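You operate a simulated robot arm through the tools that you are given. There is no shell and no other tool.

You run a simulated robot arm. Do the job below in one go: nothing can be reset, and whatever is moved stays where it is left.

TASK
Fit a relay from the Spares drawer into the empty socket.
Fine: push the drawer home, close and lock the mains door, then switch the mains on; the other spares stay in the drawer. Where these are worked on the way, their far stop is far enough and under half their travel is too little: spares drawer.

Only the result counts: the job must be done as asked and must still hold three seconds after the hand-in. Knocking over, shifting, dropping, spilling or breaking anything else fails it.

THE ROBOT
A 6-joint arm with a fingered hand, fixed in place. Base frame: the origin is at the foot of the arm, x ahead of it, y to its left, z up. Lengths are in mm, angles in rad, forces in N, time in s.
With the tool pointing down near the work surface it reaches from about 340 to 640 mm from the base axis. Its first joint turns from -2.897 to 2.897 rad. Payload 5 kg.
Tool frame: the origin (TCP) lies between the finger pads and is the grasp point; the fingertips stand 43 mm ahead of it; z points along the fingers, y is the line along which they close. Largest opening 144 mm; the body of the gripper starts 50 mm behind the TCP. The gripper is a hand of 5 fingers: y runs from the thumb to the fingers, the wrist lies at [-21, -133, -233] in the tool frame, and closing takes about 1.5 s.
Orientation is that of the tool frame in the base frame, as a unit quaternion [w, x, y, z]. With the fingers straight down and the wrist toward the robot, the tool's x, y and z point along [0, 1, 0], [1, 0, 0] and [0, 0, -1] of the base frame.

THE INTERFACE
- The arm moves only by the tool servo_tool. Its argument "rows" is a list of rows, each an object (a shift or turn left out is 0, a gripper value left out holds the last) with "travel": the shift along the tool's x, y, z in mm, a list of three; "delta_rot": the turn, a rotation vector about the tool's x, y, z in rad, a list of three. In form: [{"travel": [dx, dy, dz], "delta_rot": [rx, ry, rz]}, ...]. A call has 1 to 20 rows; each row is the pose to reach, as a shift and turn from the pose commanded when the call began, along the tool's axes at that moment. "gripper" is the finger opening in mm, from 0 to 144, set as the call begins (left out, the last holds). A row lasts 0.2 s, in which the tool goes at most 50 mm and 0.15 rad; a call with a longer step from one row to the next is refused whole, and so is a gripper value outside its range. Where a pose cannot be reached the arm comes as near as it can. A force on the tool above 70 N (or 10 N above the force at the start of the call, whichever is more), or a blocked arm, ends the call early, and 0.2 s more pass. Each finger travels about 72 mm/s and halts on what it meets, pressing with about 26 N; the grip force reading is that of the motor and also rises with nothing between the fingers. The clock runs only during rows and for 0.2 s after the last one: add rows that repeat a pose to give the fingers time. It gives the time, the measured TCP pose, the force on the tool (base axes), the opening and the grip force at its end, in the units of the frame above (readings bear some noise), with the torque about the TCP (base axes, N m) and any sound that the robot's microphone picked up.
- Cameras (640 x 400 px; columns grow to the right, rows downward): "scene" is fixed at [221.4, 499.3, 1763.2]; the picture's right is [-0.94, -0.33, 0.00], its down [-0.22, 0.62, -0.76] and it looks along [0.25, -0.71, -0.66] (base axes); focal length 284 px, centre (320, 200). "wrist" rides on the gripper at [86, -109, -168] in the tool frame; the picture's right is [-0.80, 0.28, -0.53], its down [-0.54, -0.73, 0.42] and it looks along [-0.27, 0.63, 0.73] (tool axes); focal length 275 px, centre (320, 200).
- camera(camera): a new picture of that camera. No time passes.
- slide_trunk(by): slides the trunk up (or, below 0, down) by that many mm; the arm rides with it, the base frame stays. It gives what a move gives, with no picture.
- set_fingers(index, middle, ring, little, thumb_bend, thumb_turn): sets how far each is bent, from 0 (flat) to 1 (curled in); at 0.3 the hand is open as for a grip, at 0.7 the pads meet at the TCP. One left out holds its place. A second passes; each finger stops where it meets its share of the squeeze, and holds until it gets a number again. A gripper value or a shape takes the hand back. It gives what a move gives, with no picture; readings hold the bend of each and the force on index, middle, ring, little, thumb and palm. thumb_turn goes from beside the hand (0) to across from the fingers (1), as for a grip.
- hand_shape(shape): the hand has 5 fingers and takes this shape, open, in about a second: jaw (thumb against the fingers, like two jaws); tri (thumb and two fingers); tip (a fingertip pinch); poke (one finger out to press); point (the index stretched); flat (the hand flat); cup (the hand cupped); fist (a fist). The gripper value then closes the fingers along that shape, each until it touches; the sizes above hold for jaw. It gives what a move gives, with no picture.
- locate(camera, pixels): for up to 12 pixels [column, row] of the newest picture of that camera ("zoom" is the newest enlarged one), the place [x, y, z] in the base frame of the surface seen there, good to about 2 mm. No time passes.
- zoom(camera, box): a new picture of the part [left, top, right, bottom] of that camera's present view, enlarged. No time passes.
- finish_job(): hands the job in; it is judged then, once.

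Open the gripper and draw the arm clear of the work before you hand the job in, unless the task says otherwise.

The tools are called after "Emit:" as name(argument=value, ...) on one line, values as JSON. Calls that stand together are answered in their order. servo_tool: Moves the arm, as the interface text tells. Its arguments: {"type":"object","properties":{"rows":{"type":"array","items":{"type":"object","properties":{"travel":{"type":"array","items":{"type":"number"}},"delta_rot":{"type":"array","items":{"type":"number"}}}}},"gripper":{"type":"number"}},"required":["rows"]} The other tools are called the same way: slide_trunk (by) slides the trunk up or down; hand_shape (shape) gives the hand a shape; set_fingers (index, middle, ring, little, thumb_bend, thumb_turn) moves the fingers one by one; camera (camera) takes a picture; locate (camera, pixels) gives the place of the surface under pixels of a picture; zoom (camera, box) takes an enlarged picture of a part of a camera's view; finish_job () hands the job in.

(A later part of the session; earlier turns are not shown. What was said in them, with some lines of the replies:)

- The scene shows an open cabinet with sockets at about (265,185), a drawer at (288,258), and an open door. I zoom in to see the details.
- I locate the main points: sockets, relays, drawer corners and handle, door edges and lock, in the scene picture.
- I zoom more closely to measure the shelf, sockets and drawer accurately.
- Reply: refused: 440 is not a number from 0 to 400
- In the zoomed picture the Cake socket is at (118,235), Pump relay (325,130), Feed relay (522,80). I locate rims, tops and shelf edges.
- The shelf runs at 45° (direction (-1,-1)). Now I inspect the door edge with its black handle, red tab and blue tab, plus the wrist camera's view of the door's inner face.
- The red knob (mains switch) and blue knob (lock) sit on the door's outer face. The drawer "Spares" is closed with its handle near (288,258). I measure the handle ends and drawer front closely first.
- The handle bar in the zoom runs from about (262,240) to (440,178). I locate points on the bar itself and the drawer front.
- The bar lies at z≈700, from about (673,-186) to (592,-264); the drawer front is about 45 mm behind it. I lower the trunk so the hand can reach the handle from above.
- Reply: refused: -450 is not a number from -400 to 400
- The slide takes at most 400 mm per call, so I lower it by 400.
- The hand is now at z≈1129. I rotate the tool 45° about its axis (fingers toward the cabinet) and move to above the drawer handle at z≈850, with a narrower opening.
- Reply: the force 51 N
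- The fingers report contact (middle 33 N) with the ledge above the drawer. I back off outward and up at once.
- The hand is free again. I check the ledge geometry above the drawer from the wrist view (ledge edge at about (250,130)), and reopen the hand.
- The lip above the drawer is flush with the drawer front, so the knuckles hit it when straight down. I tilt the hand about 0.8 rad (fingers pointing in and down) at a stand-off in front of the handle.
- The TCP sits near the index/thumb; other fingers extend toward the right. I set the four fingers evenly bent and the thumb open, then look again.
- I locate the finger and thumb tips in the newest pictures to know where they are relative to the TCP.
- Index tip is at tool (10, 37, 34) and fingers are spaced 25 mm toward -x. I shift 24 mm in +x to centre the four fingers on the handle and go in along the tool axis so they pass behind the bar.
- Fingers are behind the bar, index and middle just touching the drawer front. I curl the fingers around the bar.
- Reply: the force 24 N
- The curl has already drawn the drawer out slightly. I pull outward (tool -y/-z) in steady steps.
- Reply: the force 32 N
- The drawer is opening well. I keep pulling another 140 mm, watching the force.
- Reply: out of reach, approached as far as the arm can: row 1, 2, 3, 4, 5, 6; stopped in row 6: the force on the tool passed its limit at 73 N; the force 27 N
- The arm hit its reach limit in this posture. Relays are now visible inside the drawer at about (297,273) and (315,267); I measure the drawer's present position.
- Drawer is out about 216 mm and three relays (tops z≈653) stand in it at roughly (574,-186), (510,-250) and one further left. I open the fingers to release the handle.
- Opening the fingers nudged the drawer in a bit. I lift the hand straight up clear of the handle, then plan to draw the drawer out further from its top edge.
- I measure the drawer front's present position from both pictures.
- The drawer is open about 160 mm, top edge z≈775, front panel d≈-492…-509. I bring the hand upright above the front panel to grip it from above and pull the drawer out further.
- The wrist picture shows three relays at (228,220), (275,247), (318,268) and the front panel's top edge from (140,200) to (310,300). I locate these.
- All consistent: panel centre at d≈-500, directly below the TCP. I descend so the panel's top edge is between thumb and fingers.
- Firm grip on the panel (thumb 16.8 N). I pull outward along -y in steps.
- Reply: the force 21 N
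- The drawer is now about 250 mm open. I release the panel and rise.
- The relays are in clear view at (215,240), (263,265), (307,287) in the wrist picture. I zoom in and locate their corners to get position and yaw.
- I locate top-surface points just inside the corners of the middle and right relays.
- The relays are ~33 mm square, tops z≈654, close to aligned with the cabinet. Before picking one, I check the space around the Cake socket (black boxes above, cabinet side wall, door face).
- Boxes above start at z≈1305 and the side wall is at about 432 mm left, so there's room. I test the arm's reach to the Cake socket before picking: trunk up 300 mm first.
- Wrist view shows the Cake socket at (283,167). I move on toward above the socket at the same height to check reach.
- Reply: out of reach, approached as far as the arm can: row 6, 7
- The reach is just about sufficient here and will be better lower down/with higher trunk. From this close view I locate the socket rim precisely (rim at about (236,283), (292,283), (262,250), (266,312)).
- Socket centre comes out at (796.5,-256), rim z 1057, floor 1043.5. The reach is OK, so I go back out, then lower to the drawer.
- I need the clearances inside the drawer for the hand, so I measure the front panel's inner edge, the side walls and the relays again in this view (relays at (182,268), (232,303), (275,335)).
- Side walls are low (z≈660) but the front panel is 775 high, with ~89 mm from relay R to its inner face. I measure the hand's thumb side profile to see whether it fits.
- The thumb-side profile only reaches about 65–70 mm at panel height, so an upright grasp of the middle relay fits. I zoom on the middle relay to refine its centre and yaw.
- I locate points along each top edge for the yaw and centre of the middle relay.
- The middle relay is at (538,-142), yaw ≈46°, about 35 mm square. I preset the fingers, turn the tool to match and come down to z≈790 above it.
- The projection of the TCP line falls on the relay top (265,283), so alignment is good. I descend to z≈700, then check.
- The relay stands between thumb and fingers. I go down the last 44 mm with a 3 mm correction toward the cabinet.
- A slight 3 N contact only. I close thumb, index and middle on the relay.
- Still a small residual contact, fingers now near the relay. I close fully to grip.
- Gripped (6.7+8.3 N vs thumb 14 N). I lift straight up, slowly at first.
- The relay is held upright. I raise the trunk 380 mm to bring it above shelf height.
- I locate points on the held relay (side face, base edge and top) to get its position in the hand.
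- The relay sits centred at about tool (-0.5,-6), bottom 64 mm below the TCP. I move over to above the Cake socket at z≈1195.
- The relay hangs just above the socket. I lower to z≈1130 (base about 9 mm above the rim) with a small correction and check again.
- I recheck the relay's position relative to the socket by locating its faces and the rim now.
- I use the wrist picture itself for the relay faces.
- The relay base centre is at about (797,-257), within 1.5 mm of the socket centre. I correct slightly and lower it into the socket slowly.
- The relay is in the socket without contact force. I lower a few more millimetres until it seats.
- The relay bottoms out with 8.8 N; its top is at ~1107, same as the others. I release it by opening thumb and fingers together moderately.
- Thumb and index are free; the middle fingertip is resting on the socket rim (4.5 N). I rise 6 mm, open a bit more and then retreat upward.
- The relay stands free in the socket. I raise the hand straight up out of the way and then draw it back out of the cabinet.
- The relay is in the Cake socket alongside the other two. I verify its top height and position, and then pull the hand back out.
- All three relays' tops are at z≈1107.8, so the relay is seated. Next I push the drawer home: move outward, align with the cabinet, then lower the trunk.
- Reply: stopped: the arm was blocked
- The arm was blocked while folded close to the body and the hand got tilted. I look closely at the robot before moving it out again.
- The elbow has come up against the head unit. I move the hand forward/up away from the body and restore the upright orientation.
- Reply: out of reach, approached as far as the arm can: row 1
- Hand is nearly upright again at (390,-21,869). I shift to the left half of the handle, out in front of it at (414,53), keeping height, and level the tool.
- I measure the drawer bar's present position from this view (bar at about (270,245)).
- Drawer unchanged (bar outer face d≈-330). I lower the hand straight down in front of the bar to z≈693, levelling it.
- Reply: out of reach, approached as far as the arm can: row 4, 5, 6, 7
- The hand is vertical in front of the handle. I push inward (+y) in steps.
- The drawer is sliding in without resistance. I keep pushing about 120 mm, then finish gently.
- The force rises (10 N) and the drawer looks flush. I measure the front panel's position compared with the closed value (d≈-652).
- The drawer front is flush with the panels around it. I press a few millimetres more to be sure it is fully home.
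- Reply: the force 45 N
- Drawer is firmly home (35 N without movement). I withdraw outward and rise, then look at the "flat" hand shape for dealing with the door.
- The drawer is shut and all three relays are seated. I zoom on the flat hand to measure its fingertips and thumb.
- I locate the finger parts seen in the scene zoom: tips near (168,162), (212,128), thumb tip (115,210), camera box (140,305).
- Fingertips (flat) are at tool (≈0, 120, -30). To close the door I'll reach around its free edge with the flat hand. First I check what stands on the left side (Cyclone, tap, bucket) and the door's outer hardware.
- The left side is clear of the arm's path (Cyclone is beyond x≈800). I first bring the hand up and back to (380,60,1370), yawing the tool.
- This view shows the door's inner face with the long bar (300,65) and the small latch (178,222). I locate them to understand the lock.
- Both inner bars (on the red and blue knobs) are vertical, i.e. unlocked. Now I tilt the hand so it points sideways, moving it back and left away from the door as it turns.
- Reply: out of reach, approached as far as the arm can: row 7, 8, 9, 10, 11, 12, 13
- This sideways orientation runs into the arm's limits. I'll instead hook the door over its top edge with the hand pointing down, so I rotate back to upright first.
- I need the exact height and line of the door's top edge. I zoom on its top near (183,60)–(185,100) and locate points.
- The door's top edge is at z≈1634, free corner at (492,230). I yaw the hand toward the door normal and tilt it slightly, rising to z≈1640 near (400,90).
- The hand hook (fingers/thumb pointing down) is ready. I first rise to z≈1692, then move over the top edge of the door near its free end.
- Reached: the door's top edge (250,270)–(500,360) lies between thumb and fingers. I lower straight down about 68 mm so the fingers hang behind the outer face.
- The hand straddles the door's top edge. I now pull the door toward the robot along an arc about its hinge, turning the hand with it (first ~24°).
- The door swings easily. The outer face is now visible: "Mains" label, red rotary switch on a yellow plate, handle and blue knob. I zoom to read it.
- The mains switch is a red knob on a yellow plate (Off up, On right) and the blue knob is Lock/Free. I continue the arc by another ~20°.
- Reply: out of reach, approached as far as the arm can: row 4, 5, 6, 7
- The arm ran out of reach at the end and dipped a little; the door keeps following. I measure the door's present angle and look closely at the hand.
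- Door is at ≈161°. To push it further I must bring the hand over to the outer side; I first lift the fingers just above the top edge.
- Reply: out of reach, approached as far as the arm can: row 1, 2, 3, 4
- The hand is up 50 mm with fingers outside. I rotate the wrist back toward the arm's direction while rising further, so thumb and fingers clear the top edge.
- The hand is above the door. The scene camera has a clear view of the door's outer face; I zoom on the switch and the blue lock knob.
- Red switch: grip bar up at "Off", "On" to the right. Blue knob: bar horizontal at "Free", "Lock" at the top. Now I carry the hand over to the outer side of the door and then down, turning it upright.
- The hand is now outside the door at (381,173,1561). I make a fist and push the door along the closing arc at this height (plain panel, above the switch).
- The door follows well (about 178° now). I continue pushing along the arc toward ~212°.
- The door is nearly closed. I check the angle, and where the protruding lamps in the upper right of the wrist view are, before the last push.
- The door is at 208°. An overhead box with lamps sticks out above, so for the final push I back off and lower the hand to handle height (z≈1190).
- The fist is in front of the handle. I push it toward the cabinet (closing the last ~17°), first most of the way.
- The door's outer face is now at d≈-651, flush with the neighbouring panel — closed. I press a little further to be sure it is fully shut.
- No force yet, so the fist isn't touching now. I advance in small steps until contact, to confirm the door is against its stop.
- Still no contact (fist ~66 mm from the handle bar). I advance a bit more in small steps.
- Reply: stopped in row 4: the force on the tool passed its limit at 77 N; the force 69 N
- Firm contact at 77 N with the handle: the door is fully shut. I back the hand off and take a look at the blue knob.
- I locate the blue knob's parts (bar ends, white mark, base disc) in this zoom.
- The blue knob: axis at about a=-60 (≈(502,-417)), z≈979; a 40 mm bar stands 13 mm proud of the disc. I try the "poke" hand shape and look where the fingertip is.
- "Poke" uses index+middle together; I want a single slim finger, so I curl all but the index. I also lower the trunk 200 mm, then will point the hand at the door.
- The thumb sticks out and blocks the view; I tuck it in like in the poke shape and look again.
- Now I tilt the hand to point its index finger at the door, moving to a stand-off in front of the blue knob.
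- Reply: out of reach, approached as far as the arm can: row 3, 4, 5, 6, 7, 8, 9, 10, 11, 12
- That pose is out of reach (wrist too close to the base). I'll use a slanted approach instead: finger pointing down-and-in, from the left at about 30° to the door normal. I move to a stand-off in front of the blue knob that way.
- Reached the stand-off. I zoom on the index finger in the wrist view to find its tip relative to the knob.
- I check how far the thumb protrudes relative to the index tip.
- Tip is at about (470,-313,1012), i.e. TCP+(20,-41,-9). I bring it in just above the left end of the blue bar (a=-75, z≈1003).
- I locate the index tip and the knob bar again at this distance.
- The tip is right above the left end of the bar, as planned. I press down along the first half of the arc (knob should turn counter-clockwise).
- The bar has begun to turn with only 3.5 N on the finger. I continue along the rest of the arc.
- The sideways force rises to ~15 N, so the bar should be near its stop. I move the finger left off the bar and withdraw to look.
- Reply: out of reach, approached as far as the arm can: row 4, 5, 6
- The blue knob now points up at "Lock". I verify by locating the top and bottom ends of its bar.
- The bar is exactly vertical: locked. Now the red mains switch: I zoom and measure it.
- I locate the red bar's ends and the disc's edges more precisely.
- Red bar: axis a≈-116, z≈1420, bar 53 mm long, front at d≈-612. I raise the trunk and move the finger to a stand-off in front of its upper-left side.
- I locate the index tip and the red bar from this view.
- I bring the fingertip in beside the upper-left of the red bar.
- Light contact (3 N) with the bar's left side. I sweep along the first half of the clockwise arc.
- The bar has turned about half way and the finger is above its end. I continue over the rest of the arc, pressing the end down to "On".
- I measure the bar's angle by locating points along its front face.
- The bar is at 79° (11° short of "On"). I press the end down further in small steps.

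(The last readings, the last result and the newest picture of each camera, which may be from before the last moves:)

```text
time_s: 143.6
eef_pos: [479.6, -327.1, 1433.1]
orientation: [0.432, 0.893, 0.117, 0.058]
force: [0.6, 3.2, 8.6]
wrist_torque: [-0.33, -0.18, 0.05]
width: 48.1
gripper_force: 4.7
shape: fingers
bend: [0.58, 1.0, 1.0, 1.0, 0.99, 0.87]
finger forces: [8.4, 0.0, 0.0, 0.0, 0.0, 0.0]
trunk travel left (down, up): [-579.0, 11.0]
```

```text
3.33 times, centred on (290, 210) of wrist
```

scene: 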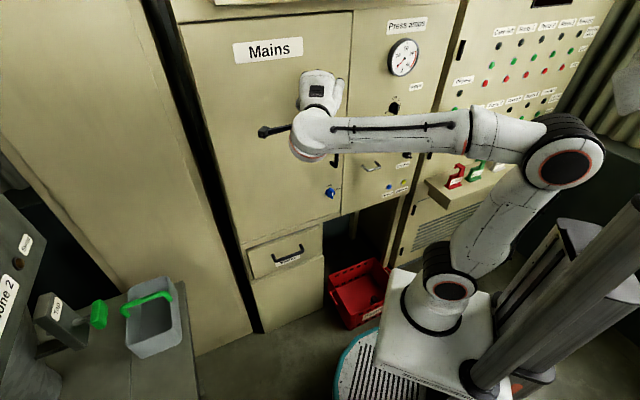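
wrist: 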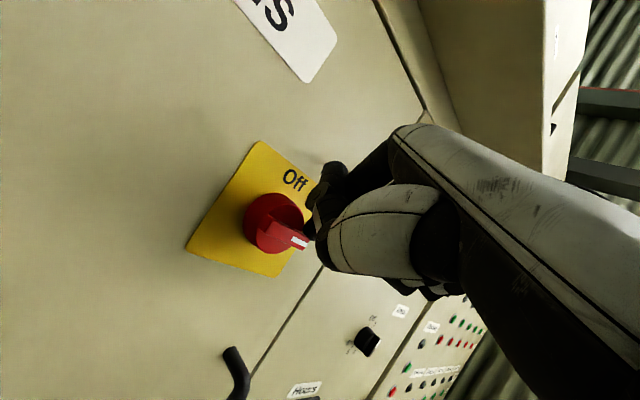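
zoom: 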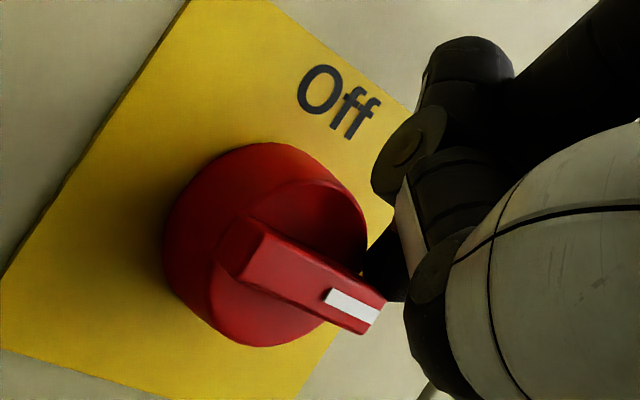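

Contact force 8 N now. I measure the bar's angle again.

Emit:
locate(camera="zoom", pixels=[[270, 245], [310, 260], [360, 285], [255, 275], [300, 298], [355, 325], [350, 305], [372, 312], [300, 275]])

```text
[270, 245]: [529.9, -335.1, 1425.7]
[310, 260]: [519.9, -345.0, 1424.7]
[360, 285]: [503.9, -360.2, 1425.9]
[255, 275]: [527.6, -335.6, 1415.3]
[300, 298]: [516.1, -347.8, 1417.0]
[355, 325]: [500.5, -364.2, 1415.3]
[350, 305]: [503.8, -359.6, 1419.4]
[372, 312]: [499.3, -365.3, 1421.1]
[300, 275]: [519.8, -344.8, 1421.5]
```

The bar is now horizontal: mains at "On". I lift the finger off and withdraw outward.

Emit:
servo_tool(rows=[{"travel": [0, 8, -6]}, {"travel": [-8, 4, -20]}, {"travel": [-22, -11, -39]}, {"travel": [-37, -27, -60]}, {"travel": [-52, -43, -80]}, {"travel": [-52, -43, -80]}])

Emit:
camera(camera="scene")

Emit:
camera(camera="wrist")

```text
time_s: 145.0
eef_pos: [406.1, -252.9, 1446.8]
orientation: [0.432, 0.893, 0.118, 0.057]
force: [0.2, -0.1, 0.5]
wrist_torque: [-0.01, 0.01, 0.01]
width: 48.0
gripper_force: 0.2
shape: fingers
bend: [0.6, 1.0, 1.0, 1.0, 0.99, 0.87]
finger forces: [0.0, 0.0, 0.1, 0.1, 0.0, 0.0]
trunk travel left (down, up): [-579.0, 11.0]
```

```text
taken
```

scene: 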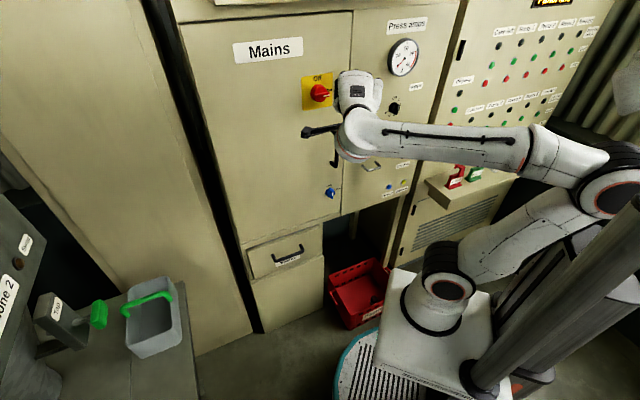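

```text
taken
```

wrist: 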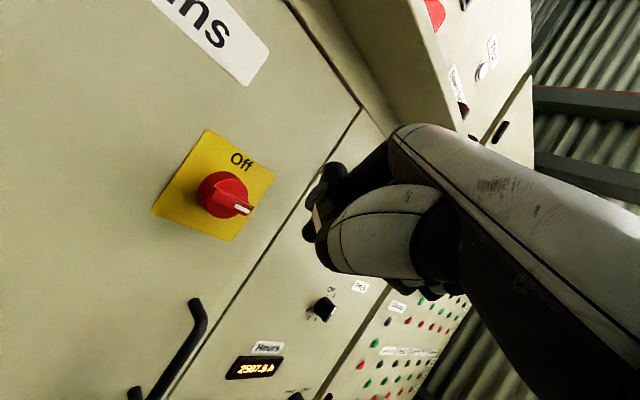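

The Hours display has lit up ("2507.6 h"), so the mains is on. I open the hand and draw the arm clear, turning it upright.

Emit:
hand_shape(shape="jaw")

Emit:
servo_tool(rows=[{"travel": [-4, -5, -6], "delta_rot": [0.13, 0, 0]}, {"travel": [-9, -9, -12], "delta_rot": [0.26, 0, 0]}, {"travel": [-13, -14, -18], "delta_rot": [0.39, 0, 0]}, {"travel": [-17, -18, -23], "delta_rot": [0.52, 0, 0]}, {"travel": [-21, -23, -29], "delta_rot": [0.65, 0, 0]}, {"travel": [-26, -28, -35], "delta_rot": [0.78, 0, 0]}, {"travel": [-30, -32, -41], "delta_rot": [0.9, 0, 0]}, {"travel": [-40, -43, -55], "delta_rot": [0.9, 0, 0]}, {"travel": [-50, -54, -68], "delta_rot": [0.9, 0, 0]}, {"travel": [-50, -54, -68], "delta_rot": [0.9, 0, 0]}])

Emit:
camera(camera="scene")

Emit:
zoom(camera="scene", box=[220, 50, 420, 300])

Emit:
camera(camera="wrist")

```text
time_s: 145.9
eef_pos: [405.3, -253.0, 1448.2]
orientation: [0.431, 0.893, 0.118, 0.057]
force: [-0.2, 0.3, 0.5]
wrist_torque: [0.01, -0.02, 0.02]
width: 144.0
gripper_force: 0.1
shape: jaw
bend: [0.3, 0.3, 0.3, 0.3, 0.3, 0.97]
finger forces: [0.1, 0.1, 0.0, 0.1, 0.0, 0.1]
trunk travel left (down, up): [-579.0, 11.0]
```

```text
time_s: 148.1
eef_pos: [336.4, -182.3, 1449.6]
orientation: [0.0, 0.991, 0.131, -0.001]
force: [-0.2, -0.6, -0.6]
wrist_torque: [0.03, -0.03, 0.01]
width: 144.0
gripper_force: 0.0
shape: jaw
bend: [0.3, 0.3, 0.3, 0.3, 0.3, 0.97]
finger forces: [0.0, 0.0, 0.1, 0.1, 0.0, 0.1]
trunk travel left (down, up): [-579.0, 11.0]
```

```text
taken
```

scene: 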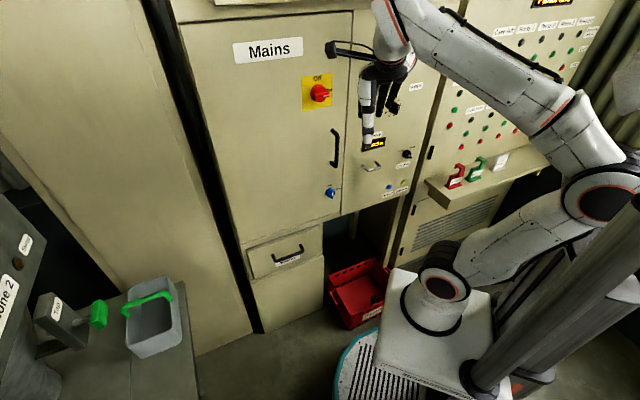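

```text
1.60 times, centred on (320, 175) of scene
```

zoom: 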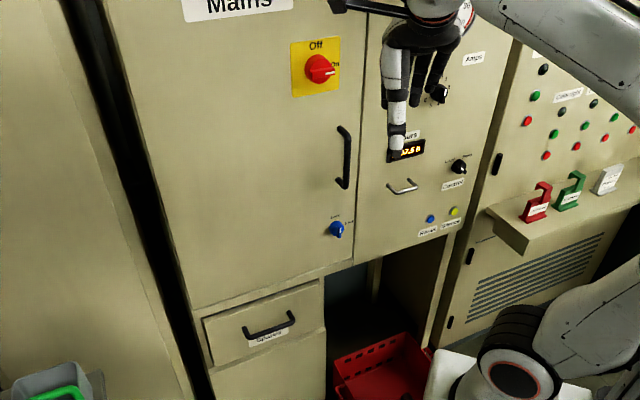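

```text
taken
```

wrist: 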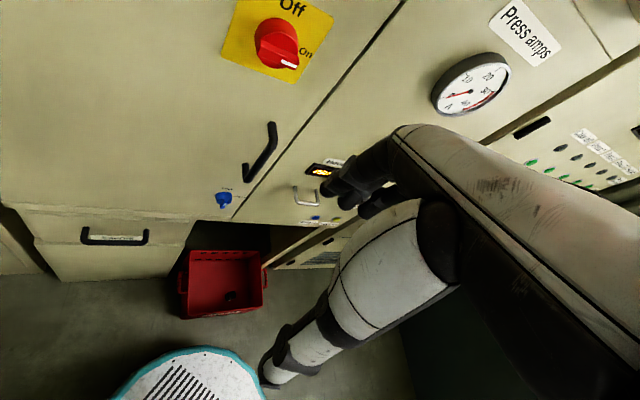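

Everything looks done. I verify the final states: red and blue knobs, door and drawer fronts.

Emit:
zoom(camera="scene", box=[290, 65, 350, 215])

Emit:
locate(camera="scene", pixels=[[260, 260], [310, 240], [265, 275], [290, 300], [260, 235], [310, 215], [280, 130], [210, 60], [340, 30], [365, 30], [330, 150]])

Emit:
zoom(camera="scene", box=[235, 215, 335, 290])

```text
2.67 times, centred on (320, 140) of scene
```

zoom: 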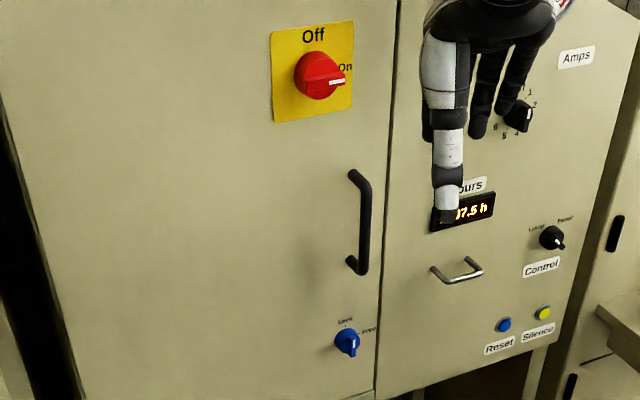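

```text
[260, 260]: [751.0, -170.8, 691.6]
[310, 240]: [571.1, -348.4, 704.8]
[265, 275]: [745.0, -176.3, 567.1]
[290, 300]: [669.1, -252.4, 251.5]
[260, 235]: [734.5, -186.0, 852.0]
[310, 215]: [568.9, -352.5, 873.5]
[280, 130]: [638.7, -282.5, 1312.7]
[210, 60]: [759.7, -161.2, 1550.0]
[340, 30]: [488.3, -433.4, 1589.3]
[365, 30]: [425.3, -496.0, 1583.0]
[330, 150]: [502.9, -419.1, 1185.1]
```

```text
5.33 times, centred on (285, 252) of scene
```

zoom: 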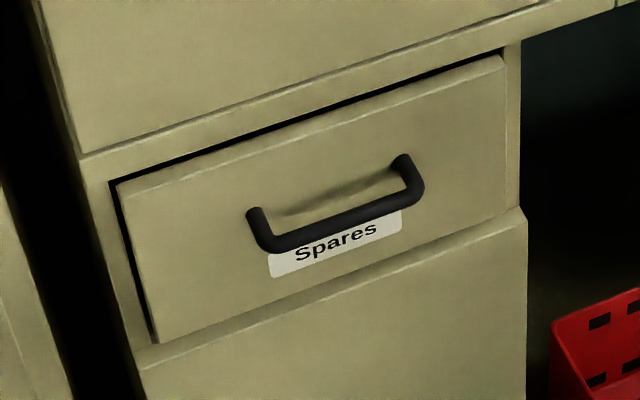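

All checks pass: red bar at "On", blue bar at "Lock", door and drawer fronts flush (d≈-651), hours display lit, hand open and about 285 mm clear of the cabinet. I hand the job in.

Emit:
finish_job()

```text
The job is handed in.
```

I took a relay from the Spares drawer and fitted it in the empty Cake socket, then put everything back as you asked and handed the job in.

- **Relay:** it sits in the Cake socket with its top at the same height as the Pump and Feed relays. It is turned about 11° from square with the shelf.
- **Drawer:** I opened it about 270 mm, took one relay and left the other two inside. It is now pushed fully home and its front is flush with the panels around it.
- **Mains door:** it is closed flush, and the blue knob is at "Lock".
- **Mains switch:** it is at "On", and the Hours display has lit up.
- **Arm:** the hand is open and about 285 mm away from the cabinet.

At one point the arm folded in too close to its own body and was blocked while the trunk was lowering. The hand tilted, but it touched nothing in the work area and I recovered it.
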